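You operate a simulated robot arm through the tools that you are given. There is no shell and no other tool. Be economical: measure what you need, move in short steps, check, and stop when the job is done.

The job below is to be done with a simulated robot arm. You get a single attempt, and the scene is never put back.

## Task
Pump rinse water from the tun to the strainer till the level gauge reads 4 or less.
Fine: tun outlet wheel wide open before the tun pump starts; stop the pump before the tun runs dry, then close the wheel; leave the tun's levers, raise no alarm.

The check looks at the end state, three seconds after you hand in, the way a careful person would. Anything else that was tipped, shoved, dropped, spilled or broken makes it a failure.

## Robot
A 7-joint arm with a fingered hand, fixed in place. Base frame: the origin is at the foot of the arm, x ahead of it, y to its left, z up. Readings come in mm, degrees, newtons and seconds.
With the tool pointing down near the work surface it reaches from about 160 to 360 mm from the base axis. Its first joint turns from -115.0 to 115.0 degrees. Payload 3.1 kg.
The tool frame sits at the grasp point between the pads (the TCP): z along the fingers, y along the line on which they close. The tips reach 22 mm beyond it. Largest opening 112 mm; the body of the gripper starts 60 mm behind the TCP. The gripper is a hand of 3 fingers: y runs from the thumb to the fingers, the wrist lies at [0, 0, -218] in the tool frame, and closing takes about 1.5 s.
Orientation is told as [roll, pitch, yaw] about the base's x, y, z axes, in that order, counted from this pose: with the fingers straight down and closing along the base's y, the tool's x points along the base's -x, its y along +y and its z along -z.

## Interface
- The arm moves only by the tool drive_tool. Its argument "deltas" is one flat list of numbers, 6 for each row, row after row: the shift along the base's x, y, z in mm, then the turn, a rotation vector about the base's x, y, z in rad. In form: [dx, dy, dz, ax, ay, az, dx, dy, dz, ax, ay, az, ...]. A call has 1 to 10 rows; each row is the pose to reach, as a shift and turn from the pose commanded when the call began. "claw" is the opening, from 0 (shut) to 1 (fully open), set as the call begins (left out, the last holds). Each row takes 0.2 s and may step no farther than 50 mm and 8.6 degrees from the row before; otherwise, or with a gripper value out of range, the whole call is refused. A pose out of reach is approached as far as the arm can. The call stops where the force on the tool passes 60 N (or 10 N more than at its start, if that is more) or the arm is blocked; 0.2 s more then pass. Each finger travels about 108 mm/s and halts on what it meets, pressing with about 30 N; the grip force reading is that of the motor and also rises with nothing between the fingers. The clock runs only during rows and for 0.2 s after the last one: add rows that repeat a pose to give the fingers time. It gives the time, the measured TCP pose, the force on the tool (base axes), the opening and the grip force at its end, in the units of the frame above (readings bear some noise), with the torque about the TCP (base axes, N m) and any sound that the robot's microphone picked up, and new pictures: "show" is both (left out), scene, wrist or none.
- Cameras (640 x 400 px; columns grow to the right, rows downward): "scene" is fixed at [48, -494.8, 1485.8]; the picture's right is [0.36, -0.93, 0.00], its down [-0.80, -0.31, -0.51] and it looks along [0.48, 0.19, -0.86] (base axes); focal length 336 px, centre (320, 200). "wrist" rides on the gripper at [66, 3, -80] in the tool frame; the picture's right is [-0.05, 1.00, 0.00], its down [-0.77, -0.04, -0.64] and it looks along [-0.64, -0.03, 0.77] (tool axes); focal length 275 px, centre (320, 200). There is no depth. A picture from a camera that has moved, and an enlarged one, comes with that camera's place and axes in the base frame and with its lens. The place of the scene camera against the robot may be out by one fixed shift of up to 18 mm in any direction.
- raise_lower(by): slides the trunk up (or, below 0, down) by that many mm; the arm rides with it, the base frame stays. It gives what a move gives, with no picture.
- set_fingers(finger1, finger2, thumb_bend): sets how far each is bent, from 0 (flat) to 1 (curled in); at 0.3 the hand is open as for a grip, at 0.7 the pads meet at the TCP. One left out holds its place. A second passes; each finger stops where it meets its share of the squeeze, and holds until it gets a number again. A gripper value or a shape takes the hand back. It gives what a move gives, with no picture; readings hold the bend of each and the force on the fingers (four entries, about 0 where the hand has none), thumb and palm.
- set_grasp(shape): the hand has 3 fingers and takes this shape, open, in about a second: jaw (thumb against the fingers, like two jaws); tri (thumb and two fingers); tip (a fingertip pinch); poke (one finger out to press); point (the index stretched); flat (the hand flat); cup (the hand cupped); fist (a fist). The gripper value then closes the fingers along that shape, each until it touches; the sizes above hold for jaw. It gives what a move gives, with no picture.
- inspect(camera, box): a new picture of the part [left, top, right, bottom] of that camera's present view, enlarged. No time passes.
- sign_off(): hands the job in; it is judged then, once.

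Work in short steps. Places have to be worked out from the pictures, the camera data and where the tool is seen: move nearer, look again, correct. Check each grasp and each placing, and mend what went wrong. You have 120 turns and 200 pictures in all, those below and enlarged ones among them. Open the gripper and draw the arm clear of the work before you hand the job in, unless the task says otherwise; then end with one line.

The tools are called after "Emit:" as a command line: name --argument value ..., lists and objects as JSON in quotes. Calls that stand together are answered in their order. drive_tool: Moves the arm, as the interface text tells. Its arguments: {"type":"object","properties":{"deltas":{"type":"array","items":{"type":"number"}},"claw":{"type":"number"},"show":{"type":"string","enum":["both","scene","wrist","none"]}},"required":["deltas"]} The other tools are called the same way: raise_lower (by) slides the trunk up or down; set_grasp (shape) gives the hand a shape; set_fingers (finger1, finger2, thumb_bend) moves the fingers one by one; inspect (camera, box) takes an enlarged picture of a part of a camera's view; sign_off () hands the job in.

At the start:

```text
t: 0.0
ee_pos: [331.9, -259.8, 1029.1]
tcp_rot: [0.0, 0.0, 0.0]
wrist_force: [0.0, 0.0, -0.3]
torque: [0.01, 0.01, 0.03]
opening: 112.1
grip_force: 0.0
shape: jaw
bend: [0.3, 0.3, 0.3]
finger forces: [0.0, 0.1, 0.0, 0.1, 0.0, 0.0]
trunk travel left (down, up): [-700.0, 290.0]
```

scene: 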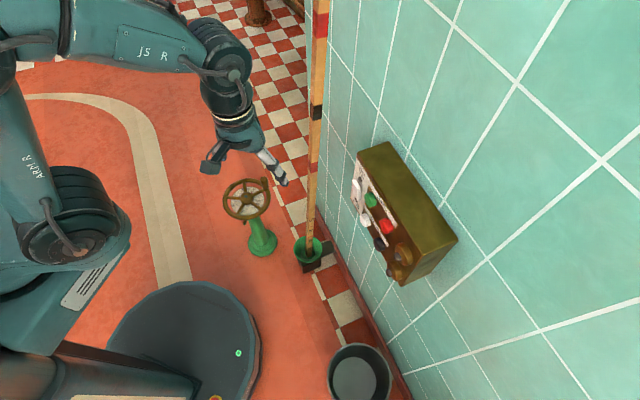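
wrist: 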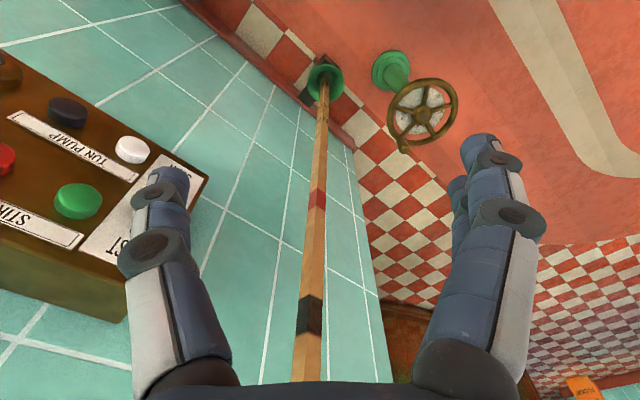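

I'll look closely at the control panel and the wheel and pole in both views.

Emit:
inspect --camera "scene" --box '[320, 130, 480, 300]'

Emit:
inspect --camera "wrist" --box '[0, 40, 220, 320]'

Emit:
inspect --camera "scene" --box '[180, 0, 380, 270]'

Emit:
inspect --camera "wrist" --box '[280, 30, 480, 180]'

```text
2.35 times, centred on (400, 215) of scene
camera zoom: at [48.0, -494.8, 1485.8], right [0.36, -0.93, 0.0], down [-0.8, -0.31, -0.51], along [0.48, 0.19, -0.86], focal length 790 px, centre (132, 165)
```

zoom: 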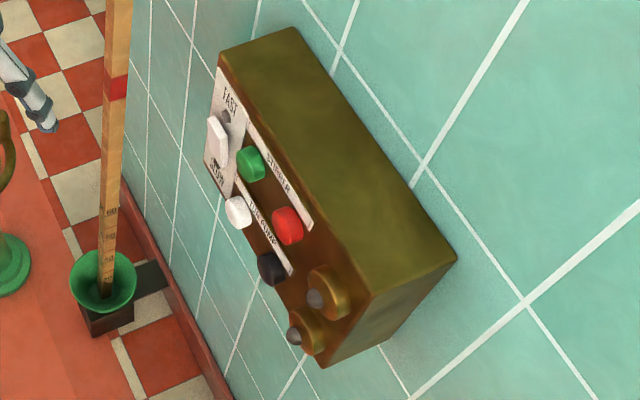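

```text
1.43 times, centred on (110, 180) of wrist
camera zoom: at [265.9, -256.5, 1109.4], right [0.05, 1.0, 0.0], down [0.77, -0.04, 0.64], along [0.64, -0.03, -0.77], focal length 393 px, centre (620, 229)
```

zoom: 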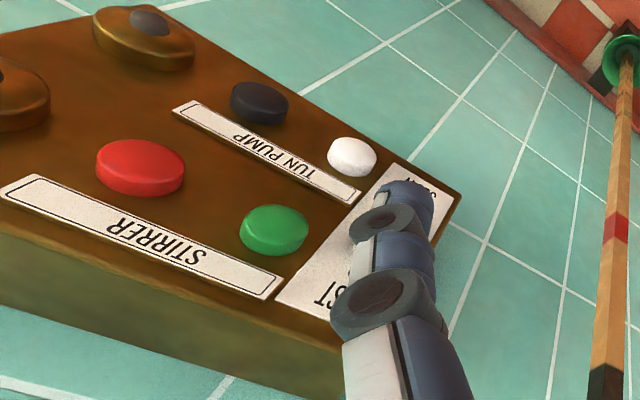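

```text
1.48 times, centred on (280, 135) of scene
camera zoom: at [48.0, -494.8, 1485.8], right [0.36, -0.93, 0.0], down [-0.8, -0.31, -0.51], along [0.48, 0.19, -0.86], focal length 498 px, centre (379, 296)
```

zoom: 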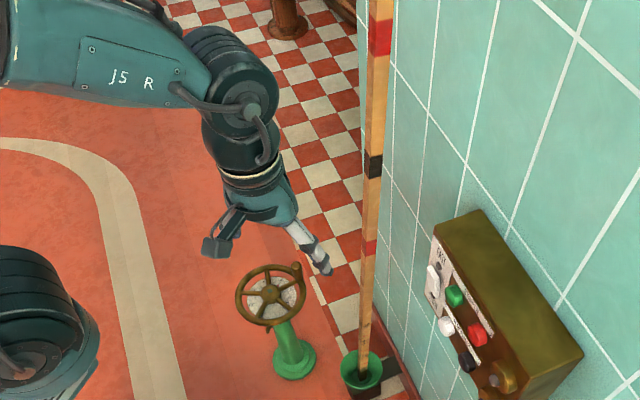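

```text
2.67 times, centred on (380, 105) of wrist
camera zoom: at [265.9, -256.5, 1109.4], right [0.05, 1.0, 0.0], down [0.77, -0.04, 0.64], along [0.64, -0.03, -0.77], focal length 734 px, centre (160, 453)
```

zoom: 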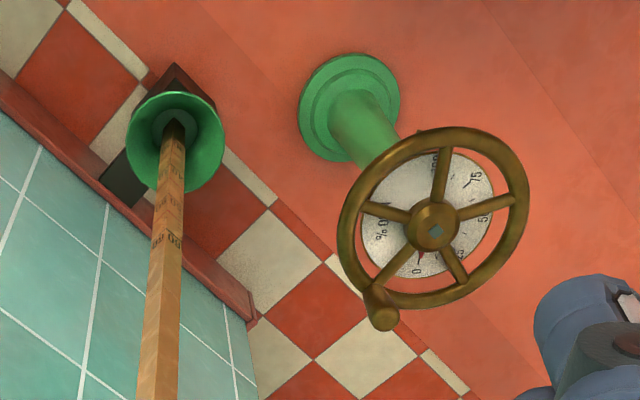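

I can see a handwheel with a percent dial, a pole with markings in a green funnel, and a panel (STIRRER green/red, TUN PUMP white/black, FAST/SLOW). I'll zoom in on the pole markings and brass items.

Emit:
inspect --camera "wrist" --box '[295, 50, 375, 130]'

Emit:
inspect --camera "wrist" --box '[380, 70, 470, 160]'

Emit:
inspect --camera "wrist" --box '[540, 340, 640, 400]'

Emit:
inspect --camera "scene" --box '[270, 190, 370, 290]'

```text
5.00 times, centred on (335, 90) of wrist
camera zoom: at [265.9, -256.5, 1109.4], right [0.05, 1.0, 0.0], down [0.77, -0.04, 0.64], along [0.64, -0.03, -0.77], focal length 1376 px, centre (245, 750)
```

zoom: 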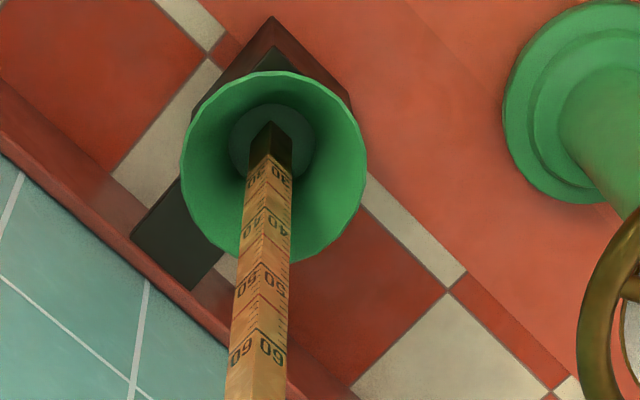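

```text
4.44 times, centred on (425, 115) of wrist
camera zoom: at [265.9, -256.5, 1109.4], right [0.05, 1.0, 0.0], down [0.77, -0.04, 0.64], along [0.64, -0.03, -0.77], focal length 1224 px, centre (-147, 578)
```

zoom: 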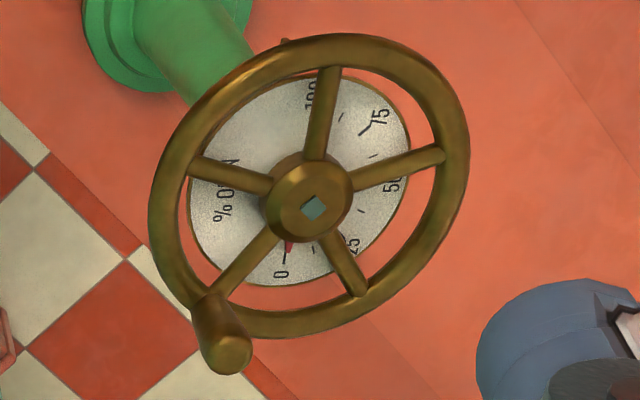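

```text
6.40 times, centred on (590, 370) of wrist
camera zoom: at [265.9, -256.5, 1109.4], right [0.05, 1.0, 0.0], down [0.77, -0.04, 0.64], along [0.64, -0.03, -0.77], focal length 1762 px, centre (-1408, -888)
```

zoom: 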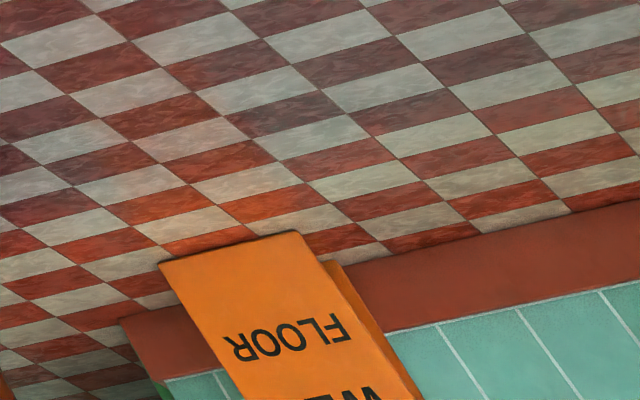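

```text
4.00 times, centred on (320, 240) of scene
camera zoom: at [48.0, -494.8, 1485.8], right [0.36, -0.93, 0.0], down [-0.8, -0.31, -0.51], along [0.48, 0.19, -0.86], focal length 1343 px, centre (320, 40)
```

zoom: 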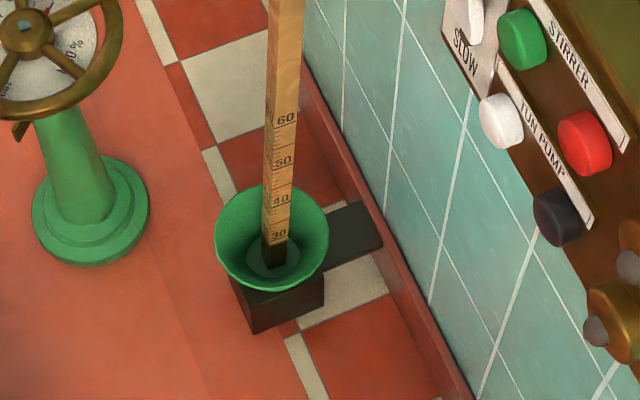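

The pole is a graduated rod (≈28 at the funnel), but I don't yet know if it is the gauge. I'll tilt the hand up to look around for the tun, its gauge and the levers.

Emit:
drive_tool --deltas '[-20, 20, 0, 0, -0.14, 0, -40, 40, 0, 0, -0.28, 0, -60, 60, 0, 0, -0.42, 0, -60, 60, 0, 0, -0.55, 0]' --show "both"

```text
t: 1.0
ee_pos: [278.3, -201.9, 1031.5]
tcp_rot: [-0.1, -31.4, 0.0]
wrist_force: [1.2, 0.2, -0.1]
torque: [0.0, 0.0, 0.01]
opening: 111.8
grip_force: 0.2
shape: jaw
bend: [0.3, 0.3, 0.3]
finger forces: [0.0, 0.0, 0.1, 0.0, 0.0, 0.0]
out of reach, approached as far as the arm can: row 4
trunk travel left (down, up): [-700.0, 290.0]
camera wrist: at [180.3, -198.5, 1065.9], right [0.04, 1.0, 0.02], down [0.33, -0.04, 0.94], along [0.94, -0.03, -0.33], focal length 275 px, centre (320, 200)
```

scene: 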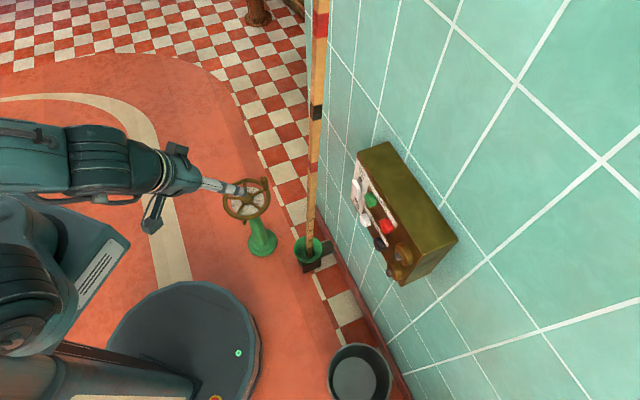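
wrist: 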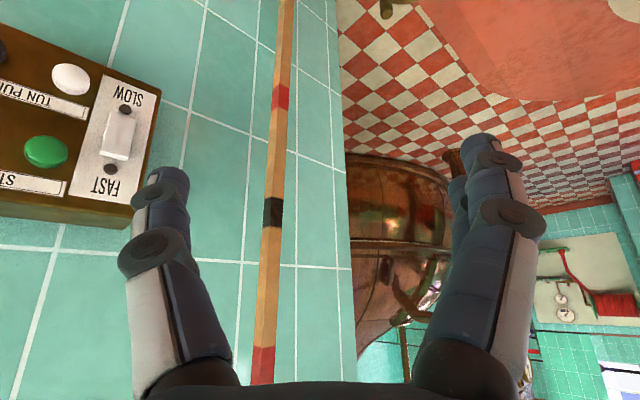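

A copper tun stands beyond the wall's edge. I'll raise the trunk and turn to see more of the pole's top and the tun.

Emit:
raise_lower --by 200

Emit:
drive_tool --deltas '[0, 30, 0, 0, 0, 0.14, 0, 60, 0, 0, 0, 0.28, 0, 100, 0, 0, 0, 0.42, 0, 140, 0, 0, 0, 0.5]' --show "wrist"

```text
t: 3.2
ee_pos: [276.5, -202.5, 1231.9]
tcp_rot: [0.1, -31.5, 0.0]
wrist_force: [0.1, 0.5, -0.8]
torque: [0.0, 0.0, -0.01]
opening: 111.8
grip_force: 0.1
shape: jaw
bend: [0.3, 0.3, 0.3]
finger forces: [0.0, 0.0, 0.0, 0.0, 0.1, 0.0]
trunk travel left (down, up): [-900.0, 90.0]
```

```text
t: 4.2
ee_pos: [277.9, -60.0, 1232.4]
tcp_rot: [0.0, -31.4, 28.8]
wrist_force: [0.2, 0.9, -0.5]
torque: [-0.04, 0.03, 0.01]
opening: 111.6
grip_force: 0.0
shape: jaw
bend: [0.3, 0.3, 0.3]
finger forces: [0.1, 0.1, 0.0, 0.0, 0.0, 0.1]
out of reach, approached as far as the arm can: row 1, 2, 3
trunk travel left (down, up): [-900.0, 90.0]
camera wrist: at [190.7, -105.0, 1266.9], right [-0.45, 0.89, 0.02], down [0.3, 0.13, 0.94], along [0.84, 0.43, -0.33], focal length 275 px, centre (320, 200)
```

wrist: 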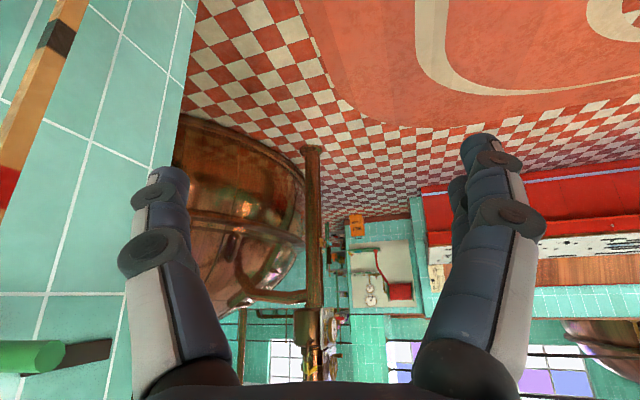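

There's a green fitting on the wall at the left, probably the rod's upper guide. I'll turn right and up to see it.

Emit:
drive_tool --deltas '[-10, -30, 0, 0, 0, -0.14, -20, -60, 0, 0, 0, -0.28, -20, -90, 0, 0, 0, -0.42, -20, -120, 0, 0, 0, -0.56, -20, -140, 0, 0, 0, -0.7, -20, -150, 0, 0, 0, -0.8]' --show "wrist"

```text
t: 5.6
ee_pos: [271.1, -218.4, 1242.8]
tcp_rot: [0.0, -31.4, -17.3]
wrist_force: [-0.2, 0.2, -0.7]
torque: [0.0, -0.02, -0.01]
opening: 111.9
grip_force: 0.1
shape: jaw
bend: [0.3, 0.3, 0.3]
finger forces: [0.1, 0.0, 0.1, 0.0, 0.0, 0.1]
out of reach, approached as far as the arm can: row 1, 2, 3, 4, 5, 6
trunk travel left (down, up): [-900.0, 90.0]
camera wrist: at [179.2, -185.5, 1277.8], right [0.33, 0.94, 0.02], down [0.3, -0.13, 0.94], along [0.89, -0.31, -0.33], focal length 275 px, centre (320, 200)
```

wrist: 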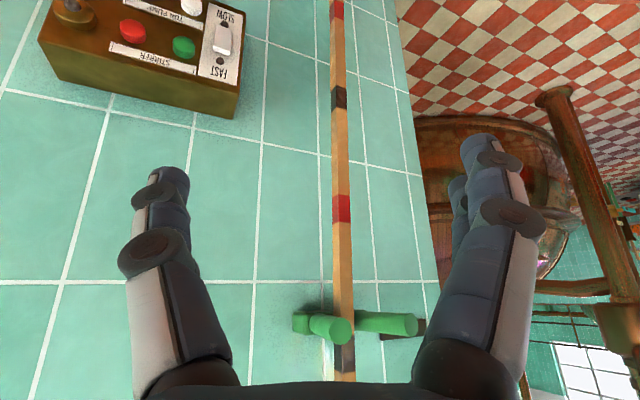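

Emit:
inspect --camera "wrist" --box '[260, 180, 440, 390]'

Emit:
inspect --camera "wrist" --box '[300, 0, 400, 120]'

Emit:
inspect --camera "wrist" --box '[40, 0, 260, 120]'

```text
1.90 times, centred on (350, 285) of wrist
camera zoom: at [179.2, -185.5, 1277.8], right [0.33, 0.94, 0.02], down [0.3, -0.13, 0.94], along [0.89, -0.31, -0.33], focal length 524 px, centre (263, 38)
```

zoom: 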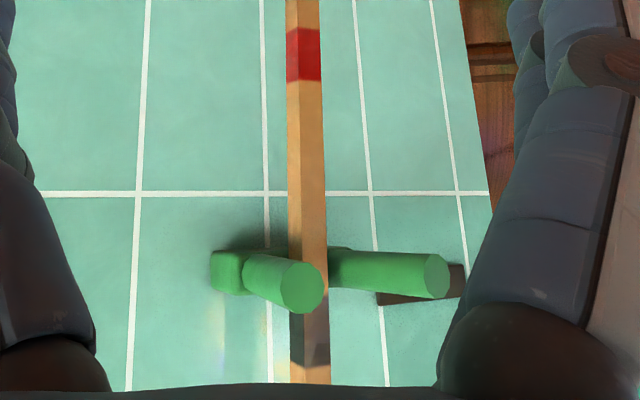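

```text
3.33 times, centred on (350, 60) of wrist
camera zoom: at [179.2, -185.5, 1277.8], right [0.33, 0.94, 0.02], down [0.3, -0.13, 0.94], along [0.89, -0.31, -0.33], focal length 918 px, centre (220, 667)
```

zoom: 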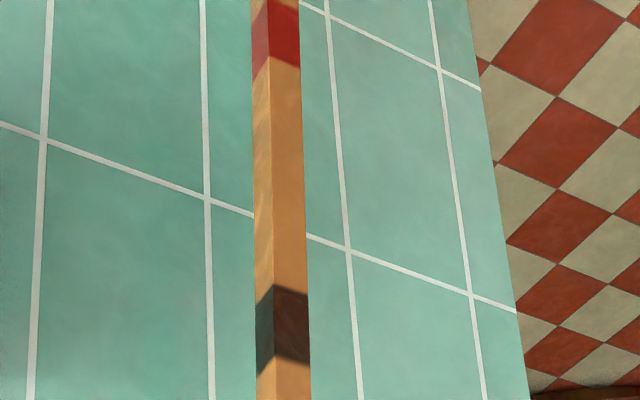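

```text
2.91 times, centred on (150, 60) of wrist
camera zoom: at [179.2, -185.5, 1277.8], right [0.33, 0.94, 0.02], down [0.3, -0.13, 0.94], along [0.89, -0.31, -0.33], focal length 801 px, centre (814, 607)
```

zoom: 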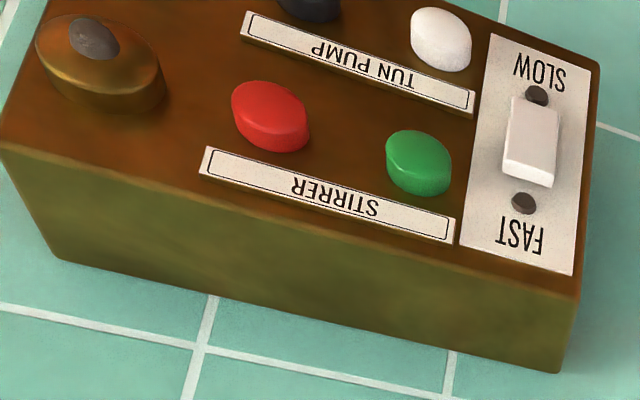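

The rod is a dipstick hung in a rack. The level gauge must be elsewhere, so I'll swing left for a look round the room.

Emit:
drive_tool --deltas '[-10, 30, 0, 0, 0, 0.14, -10, 70, 0, 0, 0, 0.28, -10, 110, 0, 0, 0, 0.42, -10, 150, 0, 0, 0, 0.56, -10, 190, 0, 0, 0, 0.7, -20, 230, 0, 0, 0, 0.84, -30, 270, 0, 0, 0, 0.98, -40, 310, 0, 0, 0, 1.12, -50, 350, 0, 0, 0, 1.26]' --show "wrist"

```text
t: 7.6
ee_pos: [234.5, 139.7, 1246.1]
tcp_rot: [0.1, -31.2, 55.2]
wrist_force: [0.1, 0.5, -0.5]
torque: [0.0, 0.0, -0.02]
opening: 112.0
grip_force: 0.2
shape: jaw
bend: [0.3, 0.3, 0.3]
finger forces: [0.0, 0.0, 0.1, 0.0, 0.0, 0.1]
out of reach, approached as far as the arm can: row 1, 2, 3, 4, 6, 7, 8, 9
trunk travel left (down, up): [-900.0, 90.0]
camera wrist: at [175.9, 60.8, 1281.6], right [-0.8, 0.6, 0.03], down [0.22, 0.25, 0.94], along [0.56, 0.76, -0.33], focal length 275 px, centre (320, 200)
```

wrist: 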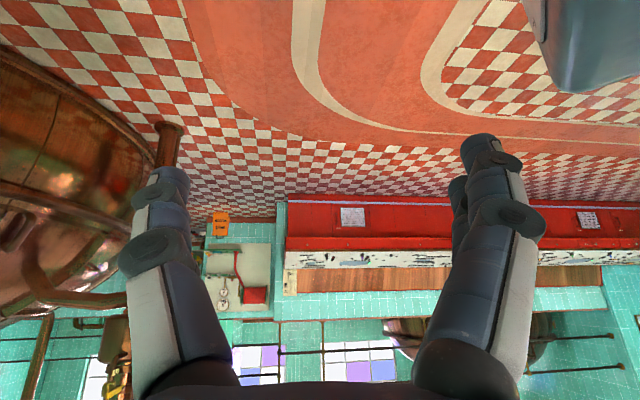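

There's a blue-gray box to the left; I'll continue turning that way.

Emit:
drive_tool --deltas '[-20, 20, 0, 0, 0, 0.14, -40, 40, 0, 0, 0, 0.28, -60, 60, 0, 0, 0, 0.42, -90, 80, 0, 0, 0, 0.56, -130, 90, 0, 0, 0, 0.7, -170, 95, 0, 0, 0, 0.84, -200, 100, 0, 0, 0, 0.98]' --show "wrist"

```text
t: 9.2
ee_pos: [33.8, 238.6, 1247.0]
tcp_rot: [0.0, -31.4, 111.4]
wrist_force: [-0.3, -0.7, 0.7]
torque: [0.01, 0.0, -0.02]
opening: 112.0
grip_force: 0.1
shape: jaw
bend: [0.3, 0.3, 0.3]
finger forces: [0.0, 0.0, 0.1, 0.0, 0.0, 0.1]
trunk travel left (down, up): [-900.0, 90.0]
camera wrist: at [67.0, 146.6, 1281.6], right [-0.94, -0.33, 0.02], down [-0.09, 0.32, 0.94], along [-0.32, 0.89, -0.33], focal length 275 px, centre (320, 200)
```

wrist: 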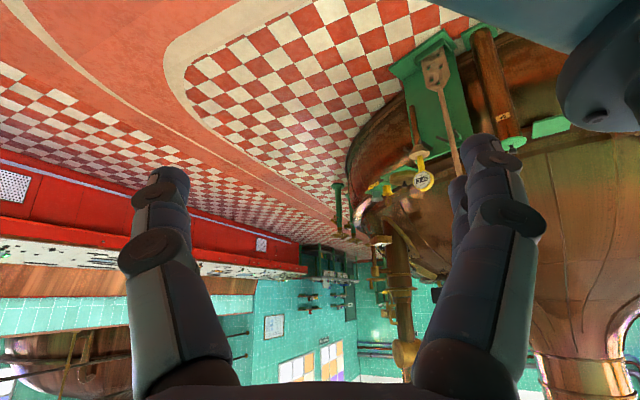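

A big copper vessel with a tagged valve stands to the left rear. I'll zoom on it and turn further.

Emit:
inspect --camera "wrist" --box '[320, 10, 560, 280]'

Emit:
drive_tool --deltas '[-30, 0, 0, 0, 0, 0.14, -60, -10, 0, 0, 0, 0.28, -90, -20, 0, 0, 0, 0.42, -120, -40, 0, 0, 0, 0.56, -120, -40, 0, 0, 0, 0.7]' --show "both"

```text
1.48 times, centred on (440, 145) of wrist
camera zoom: at [67.0, 146.6, 1281.6], right [-0.94, -0.33, 0.02], down [-0.09, 0.32, 0.94], along [-0.32, 0.89, -0.33], focal length 408 px, centre (142, 282)
```

zoom: 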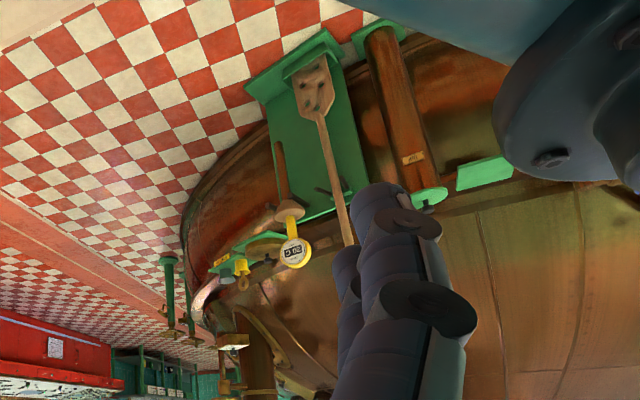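

```text
t: 9.9
ee_pos: [-36.7, 225.2, 1247.5]
tcp_rot: [-0.9, -31.0, 131.5]
wrist_force: [11.2, 40.8, -9.2]
torque: [-0.43, 0.2, 0.07]
opening: 112.2
grip_force: 0.0
shape: jaw
bend: [0.3, 0.3, 0.3]
finger forces: [0.0, 0.1, 0.0, 0.1, 0.1, 0.1]
trunk travel left (down, up): [-900.0, 90.0]
stopped in row 3: the force on the tool passed its limit at 97 N (the readings are from after the stop); the commanded pose is now the measured one
camera wrist: at [24.2, 149.3, 1282.3], right [-0.78, -0.62, 0.01], down [-0.2, 0.27, 0.94], along [-0.59, 0.73, -0.33], focal length 275 px, centre (320, 200)
```

scene: 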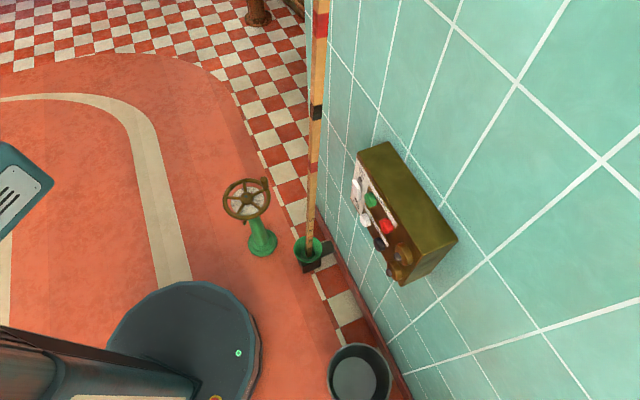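
wrist: 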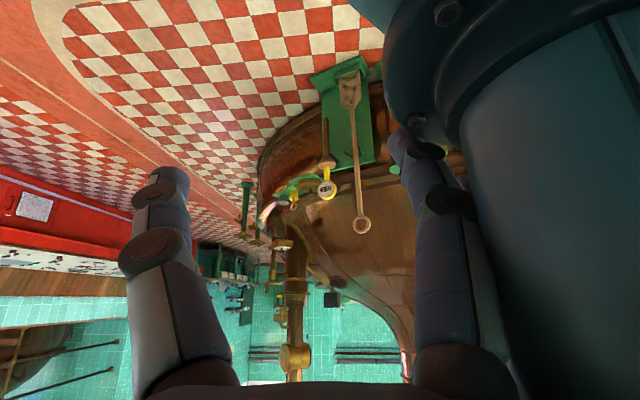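

The hand touched my own trunk; I'll zoom on what's visible, then back off.

Emit:
inspect --camera "wrist" --box '[230, 50, 400, 260]'

Emit:
drive_tool --deltas '[20, 5, 0, 0, 0, -0.1, 50, 10, 0, 0, 0, -0.24]' --show "none"

Emit:
inspect --camera "wrist" --box '[390, 140, 450, 200]'

```text
1.90 times, centred on (315, 155) of wrist
camera zoom: at [24.2, 149.3, 1282.3], right [-0.78, -0.62, 0.01], down [-0.2, 0.27, 0.94], along [-0.59, 0.73, -0.33], focal length 524 px, centre (330, 286)
```

zoom: 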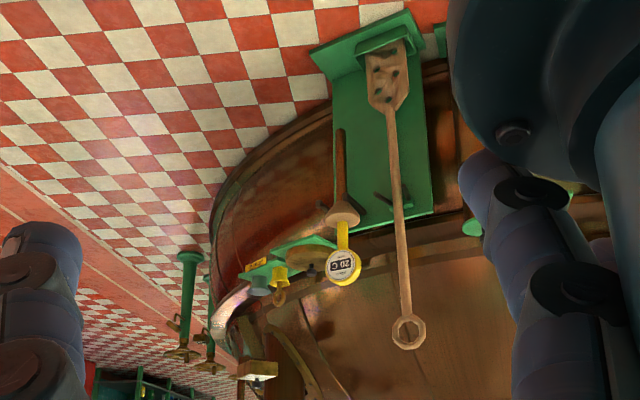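

```text
t: 10.5
ee_pos: [11.1, 234.6, 1249.6]
tcp_rot: [-0.6, -31.2, 117.9]
wrist_force: [0.0, 0.0, -0.6]
torque: [0.01, 0.03, 0.03]
opening: 112.1
grip_force: 0.0
shape: jaw
bend: [0.3, 0.3, 0.3]
finger forces: [0.0, 0.0, 0.0, 0.0, 0.1, 0.0]
trunk travel left (down, up): [-900.0, 90.0]
```

```text
6.67 times, centred on (420, 170) of wrist
camera zoom: at [53.2, 145.4, 1282.8], right [-0.9, -0.43, 0.02], down [-0.13, 0.31, 0.94], along [-0.41, 0.85, -0.33], focal length 1835 px, centre (-347, 400)
```

zoom: 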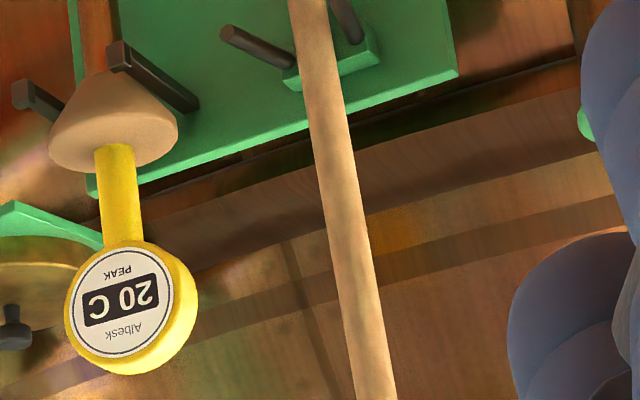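

The yellow item is just a thermometer on a rack (background). Next I'll look at the copper vessel beyond the wall from the left side.

Emit:
drive_tool --deltas '[40, 0, 0, 0, 0, -0.14, 80, 0, 0, 0, 0, -0.28, 120, 0, 0, 0, 0, -0.42, 150, -10, 0, 0, 0, -0.56, 180, -20, 0, 0, 0, -0.7, 200, -30, 0, 0, 0, -0.84, 210, -40, 0, 0, 0, -0.98, 220, -50, 0, 0, 0, -1.12, 230, -70, 0, 0, 0, -1.26, 230, -80, 0, 0, 0, -1.4]' --show "wrist"

```text
t: 12.7
ee_pos: [239.2, 153.9, 1248.5]
tcp_rot: [-0.7, -31.1, 37.5]
wrist_force: [0.5, 0.9, 0.2]
torque: [0.02, -0.02, -0.02]
opening: 112.1
grip_force: 0.1
shape: jaw
bend: [0.3, 0.3, 0.3]
finger forces: [0.1, 0.0, 0.0, 0.0, 0.0, 0.0]
trunk travel left (down, up): [-900.0, 90.0]
camera wrist: at [159.4, 97.8, 1282.5], right [-0.57, 0.82, 0.01], down [0.28, 0.18, 0.94], along [0.77, 0.54, -0.33], focal length 275 px, centre (320, 200)
```

wrist: 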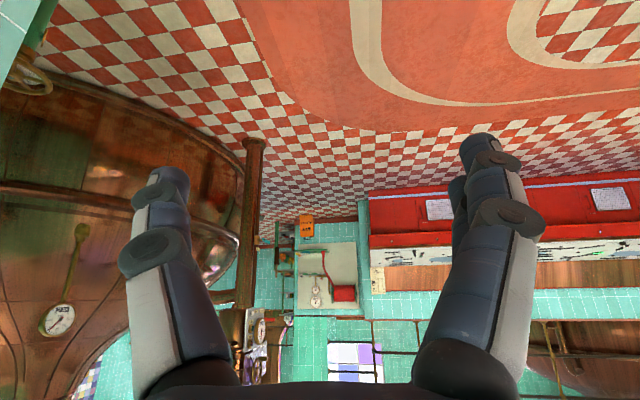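

I now see dial gauges on the vessel and the pipe; zooming in.

Emit:
inspect --camera "wrist" --box '[20, 280, 100, 350]'

Emit:
inspect --camera "wrist" --box '[210, 290, 310, 390]'

Emit:
inspect --camera "wrist" --box '[0, 0, 140, 130]'

Emit:
inspect --camera "wrist" --box '[290, 210, 370, 320]'

```text
5.71 times, centred on (60, 315) of wrist
camera zoom: at [159.4, 97.8, 1282.5], right [-0.57, 0.82, 0.01], down [0.28, 0.18, 0.94], along [0.77, 0.54, -0.33], focal length 1573 px, centre (1806, -457)
```

zoom: 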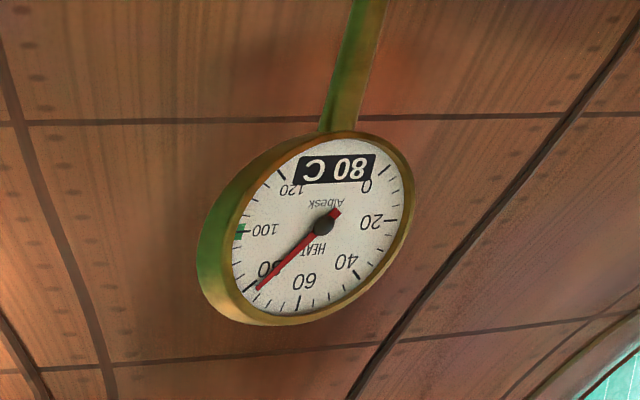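

```text
4.00 times, centred on (260, 340) of wrist
camera zoom: at [159.4, 97.8, 1282.5], right [-0.57, 0.82, 0.01], down [0.28, 0.18, 0.94], along [0.77, 0.54, -0.33], focal length 1101 px, centre (560, -360)
```

zoom: 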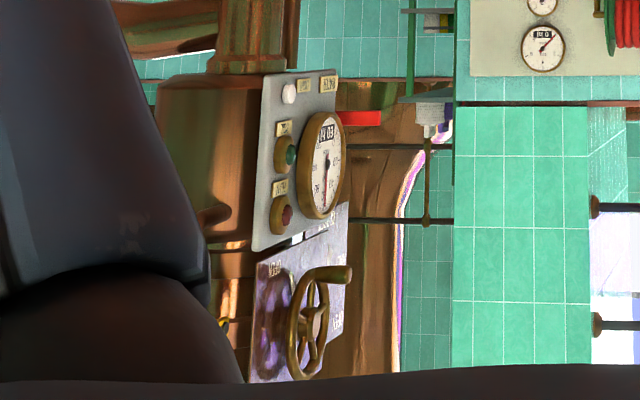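

```text
3.08 times, centred on (70, 65) of wrist
camera zoom: at [159.4, 97.8, 1282.5], right [-0.57, 0.82, 0.01], down [0.28, 0.18, 0.94], along [0.77, 0.54, -0.33], focal length 847 px, centre (1089, 615)
```

zoom: 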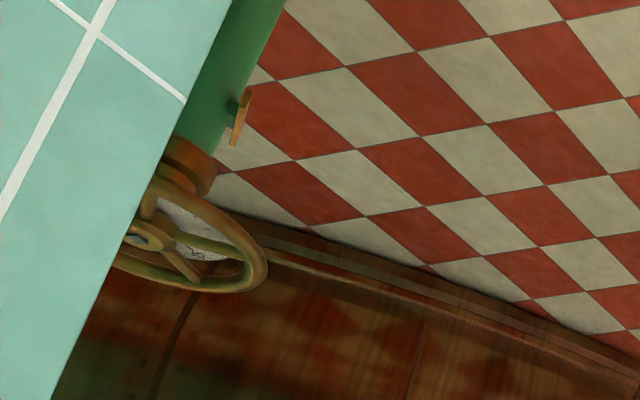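

```text
3.64 times, centred on (330, 265) of wrist
camera zoom: at [159.4, 97.8, 1282.5], right [-0.57, 0.82, 0.01], down [0.28, 0.18, 0.94], along [0.77, 0.54, -0.33], focal length 1001 px, centre (284, -36)
```

zoom: 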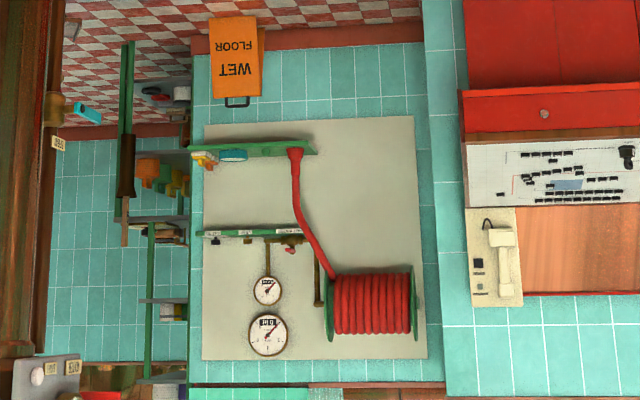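

A large brewery. I still need the tun's level gauge; next I'll look toward the right and rear.

Emit:
drive_tool --deltas '[0, -40, 0, 0, 0, -0.14, 0, -80, 0, 0, 0, -0.28, 0, -120, 0, 0, 0, -0.42, 0, -160, 0, 0, 0, -0.56, 0, -200, 0, 0, 0, -0.7, -10, -240, 0, 0, 0, -0.84, -20, -280, 0, 0, 0, -0.98, -30, -310, 0, 0, 0, -1.12, -40, -340, 0, 0, 0, -1.26, -60, -360, 0, 0, 0, -1.4]' --show "wrist"

Emit:
drive_tool --deltas '[-30, 0, 0, 0, 0, -0.14, -60, -10, 0, 0, 0, -0.28, -90, -20, 0, 0, 0, -0.42, -120, -30, 0, 0, 0, -0.56, -150, -30, 0, 0, 0, -0.7, -170, -30, 0, 0, 0, -0.84]' --show "wrist"

```text
t: 14.9
ee_pos: [244.3, -203.6, 1253.0]
tcp_rot: [-0.6, -31.2, -42.8]
wrist_force: [-0.2, 0.0, -0.5]
torque: [-0.01, -0.02, 0.0]
opening: 112.0
grip_force: 0.0
shape: jaw
bend: [0.3, 0.3, 0.3]
finger forces: [0.0, 0.0, 0.1, 0.1, 0.0, 0.0]
out of reach, approached as far as the arm can: row 1, 2, 3, 4, 5, 6, 7, 8, 9, 10
trunk travel left (down, up): [-900.0, 90.0]
camera wrist: at [176.4, -133.1, 1288.8], right [0.71, 0.7, 0.01], down [0.22, -0.25, 0.94], along [0.67, -0.67, -0.33], focal length 275 px, centre (320, 200)
```

wrist: 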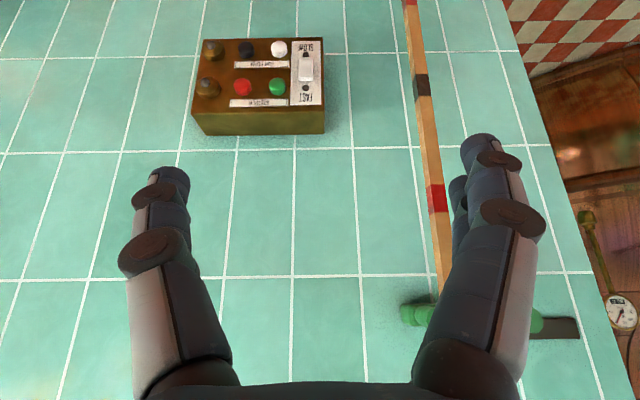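

```text
t: 16.3
ee_pos: [158.1, -220.5, 1254.8]
tcp_rot: [-0.6, -31.1, -90.8]
wrist_force: [0.0, -0.4, -0.2]
torque: [-0.01, 0.0, -0.02]
opening: 111.8
grip_force: 0.0
shape: jaw
bend: [0.3, 0.3, 0.3]
finger forces: [0.0, 0.0, 0.1, 0.0, 0.0, 0.0]
out of reach, approached as far as the arm can: row 1, 2, 3, 4, 5, 6
trunk travel left (down, up): [-900.0, 90.0]
camera wrist: at [164.7, -122.9, 1288.9], right [1.0, -0.06, 0.01], down [-0.03, -0.33, 0.94], along [-0.05, -0.94, -0.33], focal length 275 px, centre (320, 200)
```

wrist: 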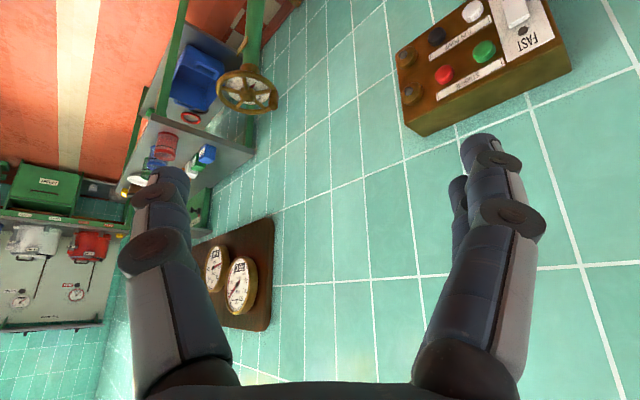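

Gauges on the wall to the right, plus another wheel. I'll zoom in.

Emit:
inspect --camera "wrist" --box '[190, 220, 280, 330]'

Emit:
inspect --camera "wrist" --box '[200, 50, 290, 130]'

Emit:
inspect --camera "wrist" --box '[0, 150, 210, 330]'

Emit:
inspect --camera "wrist" --box '[380, 0, 580, 140]'

```text
3.64 times, centred on (235, 275) of wrist
camera zoom: at [164.7, -122.9, 1288.9], right [1.0, -0.06, 0.01], down [-0.03, -0.33, 0.94], along [-0.05, -0.94, -0.33], focal length 1001 px, centre (629, -73)
```

zoom: 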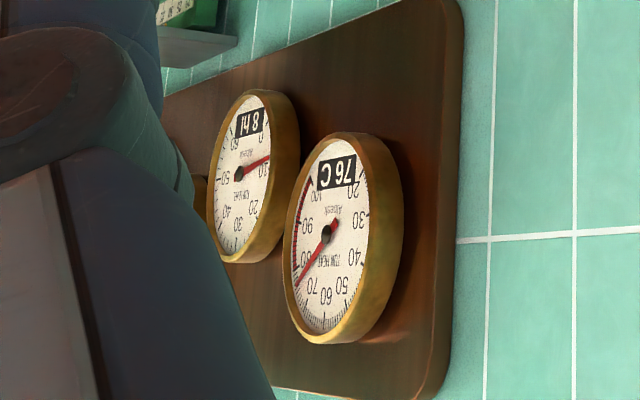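

```text
5.00 times, centred on (245, 90) of wrist
camera zoom: at [164.7, -122.9, 1288.9], right [1.0, -0.06, 0.01], down [-0.03, -0.33, 0.94], along [-0.05, -0.94, -0.33], focal length 1376 px, centre (695, 750)
```

zoom: 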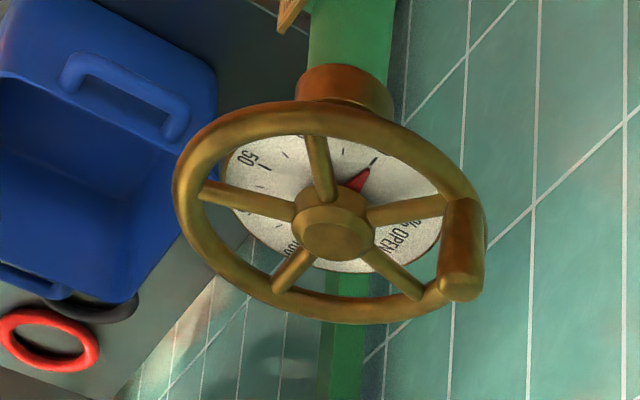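

```text
2.22 times, centred on (105, 240) of wrist
camera zoom: at [164.7, -122.9, 1288.9], right [1.0, -0.06, 0.01], down [-0.03, -0.33, 0.94], along [-0.05, -0.94, -0.33], focal length 612 px, centre (798, 111)
```

zoom: 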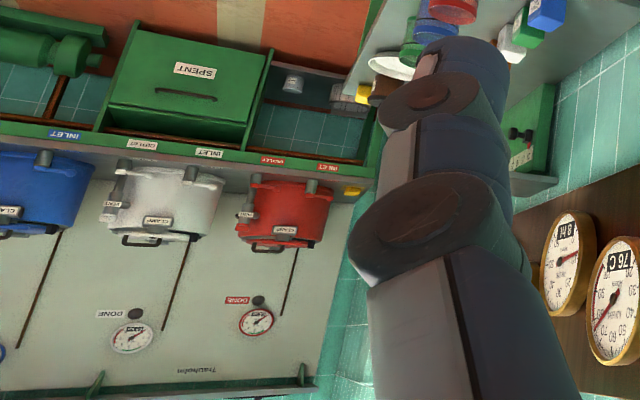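

```text
2.86 times, centred on (480, 70) of wrist
camera zoom: at [164.7, -122.9, 1288.9], right [1.0, -0.06, 0.01], down [-0.03, -0.33, 0.94], along [-0.05, -0.94, -0.33], focal length 786 px, centre (-137, 571)
```

zoom: 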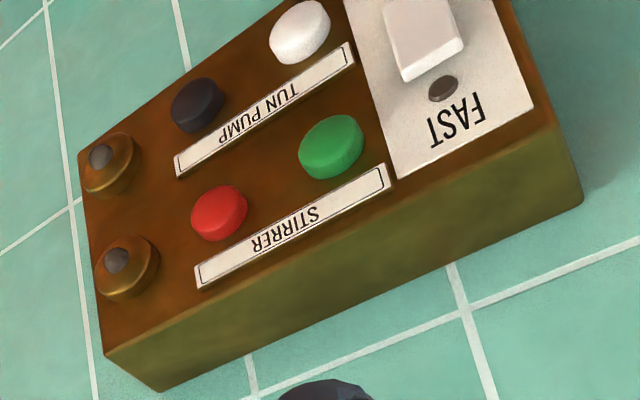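

The wall gauges are "8 hl" (TUN LEVEL presumably) and "TUN HEAT". There are two candidate wheels, so I need labels; I'll lower and look again turned slightly more.

Emit:
raise_lower --by -250

Emit:
drive_tool --deltas '[-30, 0, 0, 0, 0, -0.14, -60, 0, 0, 0, 0, -0.28, -90, 0, 0, 0, 0, -0.35]' --show "wrist"

```text
t: 18.9
ee_pos: [158.6, -220.9, 1004.1]
tcp_rot: [-0.8, -31.0, -90.7]
wrist_force: [-1.2, 0.1, -1.0]
torque: [-0.01, -0.01, -0.02]
opening: 111.9
grip_force: 0.1
shape: jaw
bend: [0.3, 0.3, 0.3]
finger forces: [0.0, 0.1, 0.0, 0.1, 0.1, 0.1]
trunk travel left (down, up): [-650.0, 340.0]
```

```text
t: 19.7
ee_pos: [120.2, -214.3, 1004.2]
tcp_rot: [-0.9, -31.3, -110.8]
wrist_force: [0.6, -0.5, 0.0]
torque: [-0.02, -0.01, 0.02]
opening: 111.9
grip_force: 0.0
shape: jaw
bend: [0.3, 0.3, 0.3]
finger forces: [0.1, 0.0, 0.0, 0.0, 0.1, 0.0]
out of reach, approached as far as the arm can: row 1, 2, 3
trunk travel left (down, up): [-650.0, 340.0]
camera wrist: at [159.5, -124.0, 1038.9], right [0.92, -0.4, 0.01], down [-0.14, -0.3, 0.94], along [-0.37, -0.87, -0.33], focal length 275 px, centre (320, 200)
```

wrist: 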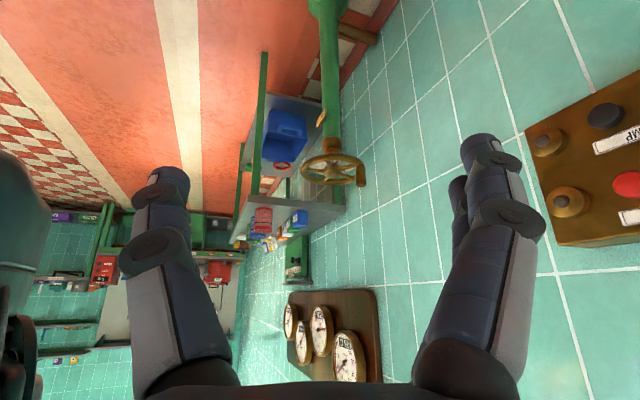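

Emit:
inspect --camera "wrist" --box '[270, 280, 390, 390]'

Emit:
inspect --camera "wrist" --box '[290, 80, 380, 200]'

Emit:
inspect --camera "wrist" --box '[280, 0, 400, 80]'

```text
3.64 times, centred on (330, 335) of wrist
camera zoom: at [159.5, -124.0, 1038.9], right [0.92, -0.4, 0.01], down [-0.14, -0.3, 0.94], along [-0.37, -0.87, -0.33], focal length 1001 px, centre (284, -291)
```

zoom: 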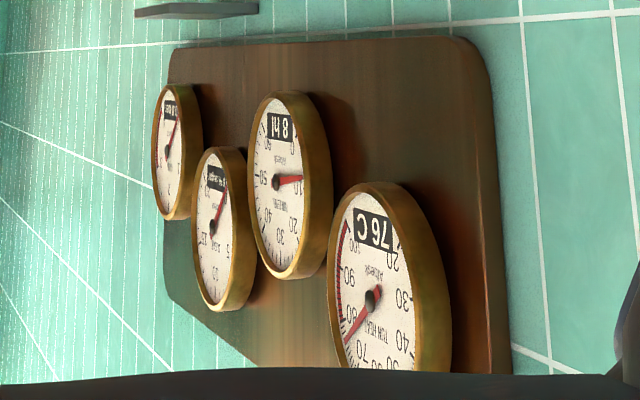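

```text
3.33 times, centred on (335, 140) of wrist
camera zoom: at [159.5, -124.0, 1038.9], right [0.92, -0.4, 0.01], down [-0.14, -0.3, 0.94], along [-0.37, -0.87, -0.33], focal length 918 px, centre (270, 400)
```

zoom: 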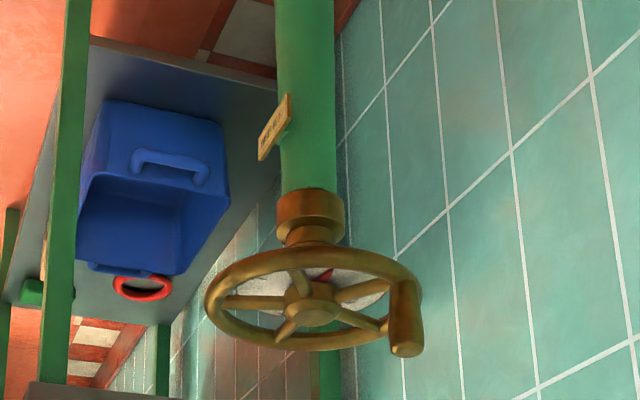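

```text
5.00 times, centred on (340, 40) of wrist
camera zoom: at [159.5, -124.0, 1038.9], right [0.92, -0.4, 0.01], down [-0.14, -0.3, 0.94], along [-0.37, -0.87, -0.33], focal length 1376 px, centre (220, 1000)
```

zoom: 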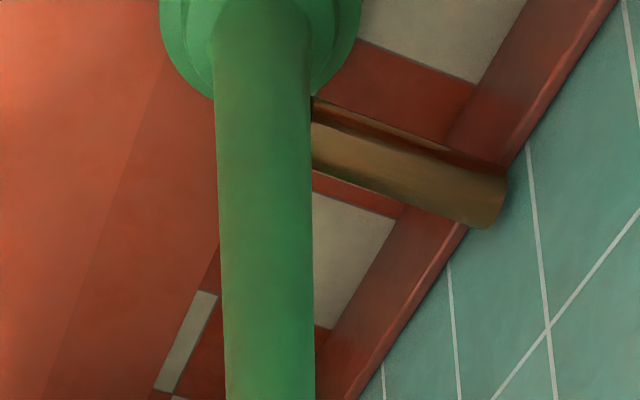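

The level gauge is the "8 hl" dial (needle ≈8). The right wheel is ~800 mm away, likely out of reach; the near wheel at about (555,-10,450) should be the one. I'll go look at it and its tag.

Emit:
raise_lower --by -150

Emit:
drive_tool --deltas '[30, 0, 0, 0, 0, 0.14, 60, 0, 0, 0, 0, 0.28, 90, 0, 0, 0, 0, 0.42, 120, 10, 0, 0, 0, 0.56, 130, 30, 0, 0, 0, 0.7, 130, 60, 0, 0, 0, 0.84, 130, 90, 0, 0, 0, 0.98, 130, 110, 0, 0, 0, 1.12, 130, 130, 0, 0, 0, 1.26, 130, 150, 0, 0, 0, 1.4]' --show "none"

Emit:
drive_tool --deltas '[0, 30, 0, 0, 0, 0.14, 0, 50, 0, 0, 0, 0.28, 0, 70, 0, 0, 0, 0.42, 0, 80, 0, 0, 0, 0.54]' --show "wrist"

```text
t: 21.5
ee_pos: [125.2, -211.2, 853.1]
tcp_rot: [-0.9, -31.2, -109.2]
wrist_force: [1.1, 0.3, 0.2]
torque: [0.02, 0.05, 0.01]
opening: 112.0
grip_force: 0.1
shape: jaw
bend: [0.3, 0.3, 0.3]
finger forces: [0.0, 0.0, 0.1, 0.1, 0.1, 0.1]
trunk travel left (down, up): [-500.0, 490.0]
```

```text
t: 23.7
ee_pos: [270.3, -64.9, 854.6]
tcp_rot: [-1.0, -31.2, -30.5]
wrist_force: [-0.2, -0.1, -0.5]
torque: [0.02, 0.01, 0.03]
opening: 112.1
grip_force: 0.1
shape: jaw
bend: [0.3, 0.3, 0.3]
finger forces: [0.1, 0.0, 0.1, 0.0, 0.0, 0.0]
out of reach, approached as far as the arm can: row 9, 10
trunk travel left (down, up): [-500.0, 490.0]
```

```text
t: 24.7
ee_pos: [284.4, 18.4, 853.5]
tcp_rot: [-0.9, -31.2, 0.5]
wrist_force: [-0.4, 0.0, -0.2]
torque: [0.02, 0.0, 0.0]
opening: 112.0
grip_force: 0.1
shape: jaw
bend: [0.3, 0.3, 0.3]
finger forces: [0.0, 0.0, 0.1, 0.1, 0.1, 0.1]
out of reach, approached as far as the arm can: row 1, 2, 3, 4
trunk travel left (down, up): [-500.0, 490.0]
camera wrist: at [187.4, 22.5, 888.7], right [0.04, 1.0, 0.01], down [0.33, -0.02, 0.94], along [0.94, -0.03, -0.33], focal length 275 px, centre (320, 200)
```

wrist: 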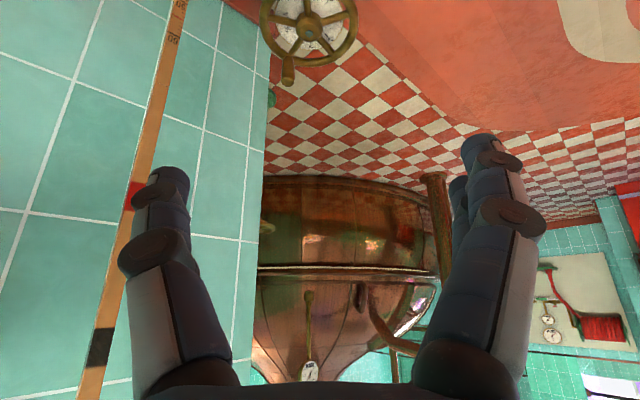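

Hub triangulates to about (568,-5,430), rim radius ~90 mm. I'll tilt the camera down to see the whole wheel, its column and any tag.

Emit:
drive_tool --deltas '[-10, -5, 0, 0, 0.14, 0, -20, -10, 0, 0, 0.28, 0, -30, -15, 0, 0, 0.4, 0]' --show "both"

Emit:
inspect --camera "wrist" --box '[220, 60, 420, 260]'

```text
t: 25.5
ee_pos: [255.0, 4.0, 852.9]
tcp_rot: [-0.8, -8.1, 0.3]
wrist_force: [-0.3, 0.0, 0.1]
torque: [0.0, -0.02, 0.01]
opening: 112.0
grip_force: 0.1
shape: jaw
bend: [0.3, 0.3, 0.3]
finger forces: [0.0, 0.1, 0.0, 0.0, 0.0, 0.1]
trunk travel left (down, up): [-500.0, 490.0]
camera wrist: at [178.8, 7.5, 923.6], right [0.04, 1.0, -0.01], down [0.67, -0.02, 0.74], along [0.74, -0.03, -0.67], focal length 275 px, centre (320, 200)
```

scene: 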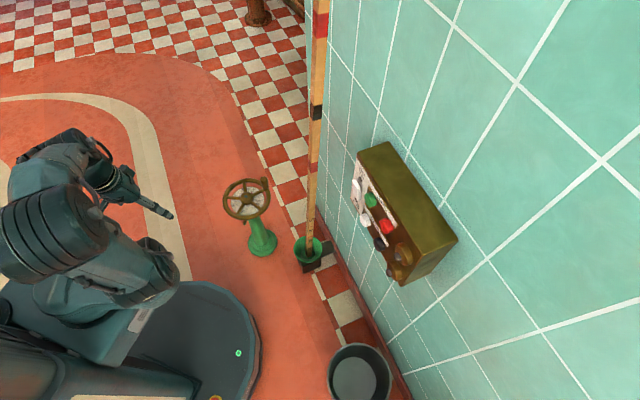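
wrist: 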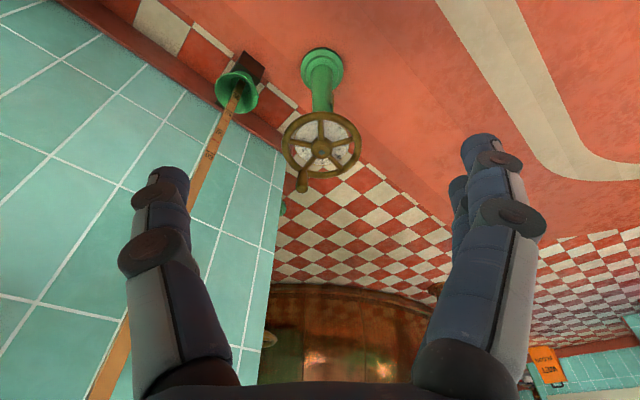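

```text
2.00 times, centred on (320, 160) of wrist
camera zoom: at [178.8, 7.5, 923.6], right [0.04, 1.0, -0.01], down [0.67, -0.02, 0.74], along [0.74, -0.03, -0.67], focal length 551 px, centre (320, 280)
```

zoom: 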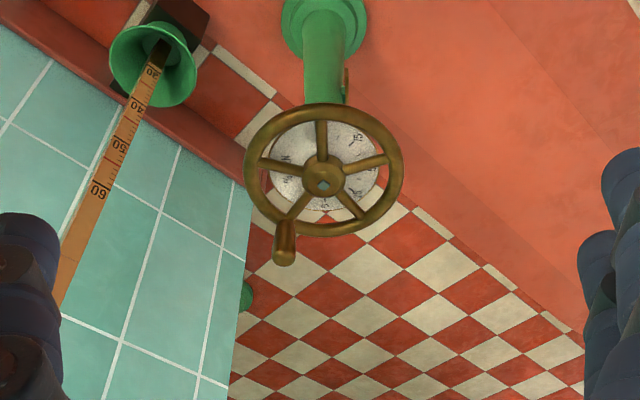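

The wheel is nearly horizontal atop a vertical column, with an upright knob on the rim and a tag on the column's left. I'll move left to read the tag.

Emit:
drive_tool --deltas '[10, 40, 0, 0, 0, -0.08, 20, 80, 0, 0, 0, -0.16, 30, 120, 0, 0, 0, -0.24, 30, 160, 0, 0, 0, -0.32, 20, 200, 0, 0, 0, -0.4, 10, 240, 0, 0, 0, -0.48]' --show "wrist"

Emit:
raise_lower --by -250

Emit:
inspect --camera "wrist" --box '[160, 20, 480, 380]'

```text
t: 26.9
ee_pos: [265.2, 246.3, 852.6]
tcp_rot: [-0.8, -8.2, -27.3]
wrist_force: [0.3, 0.9, -0.5]
torque: [0.0, 0.04, 0.0]
opening: 112.2
grip_force: 0.0
shape: jaw
bend: [0.3, 0.3, 0.3]
finger forces: [0.0, 0.0, 0.0, 0.0, 0.0, 0.0]
trunk travel left (down, up): [-500.0, 490.0]
camera wrist: at [198.2, 284.4, 923.0], right [0.5, 0.87, -0.01], down [0.58, -0.33, 0.74], along [0.64, -0.38, -0.67], focal length 275 px, centre (320, 200)
```

wrist: 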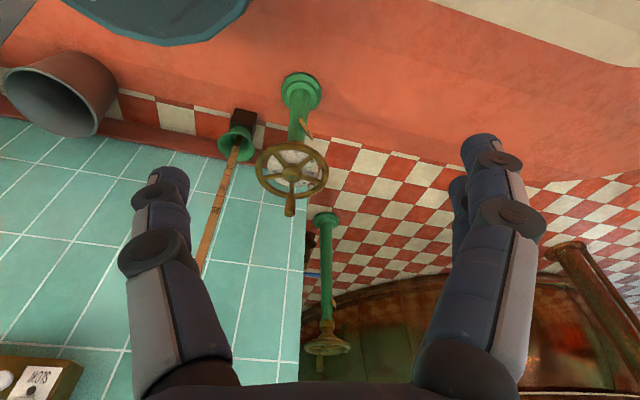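

```text
t: 29.4
ee_pos: [265.1, 243.8, 602.1]
tcp_rot: [-0.7, -8.3, -27.1]
wrist_force: [0.1, 0.5, 0.1]
torque: [-0.01, -0.01, -0.02]
opening: 111.9
grip_force: 0.0
shape: jaw
bend: [0.3, 0.3, 0.3]
finger forces: [0.1, 0.0, 0.1, 0.0, 0.0, 0.0]
trunk travel left (down, up): [-250.0, 740.0]
```

```text
1.11 times, centred on (320, 200) of wrist
camera zoom: at [198.3, 282.9, 673.4], right [0.5, 0.87, -0.01], down [0.58, -0.33, 0.74], along [0.64, -0.37, -0.67], focal length 306 px, centre (320, 200)
```

zoom: 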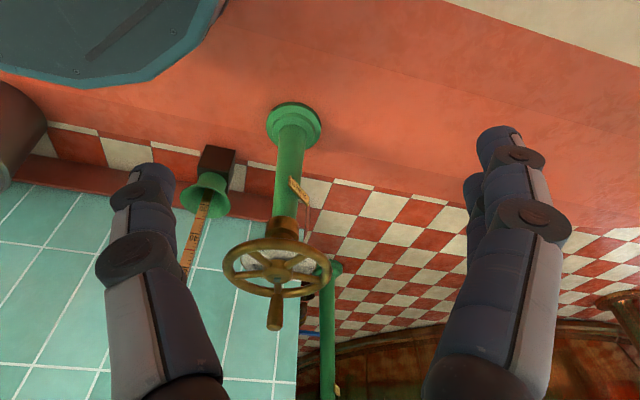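

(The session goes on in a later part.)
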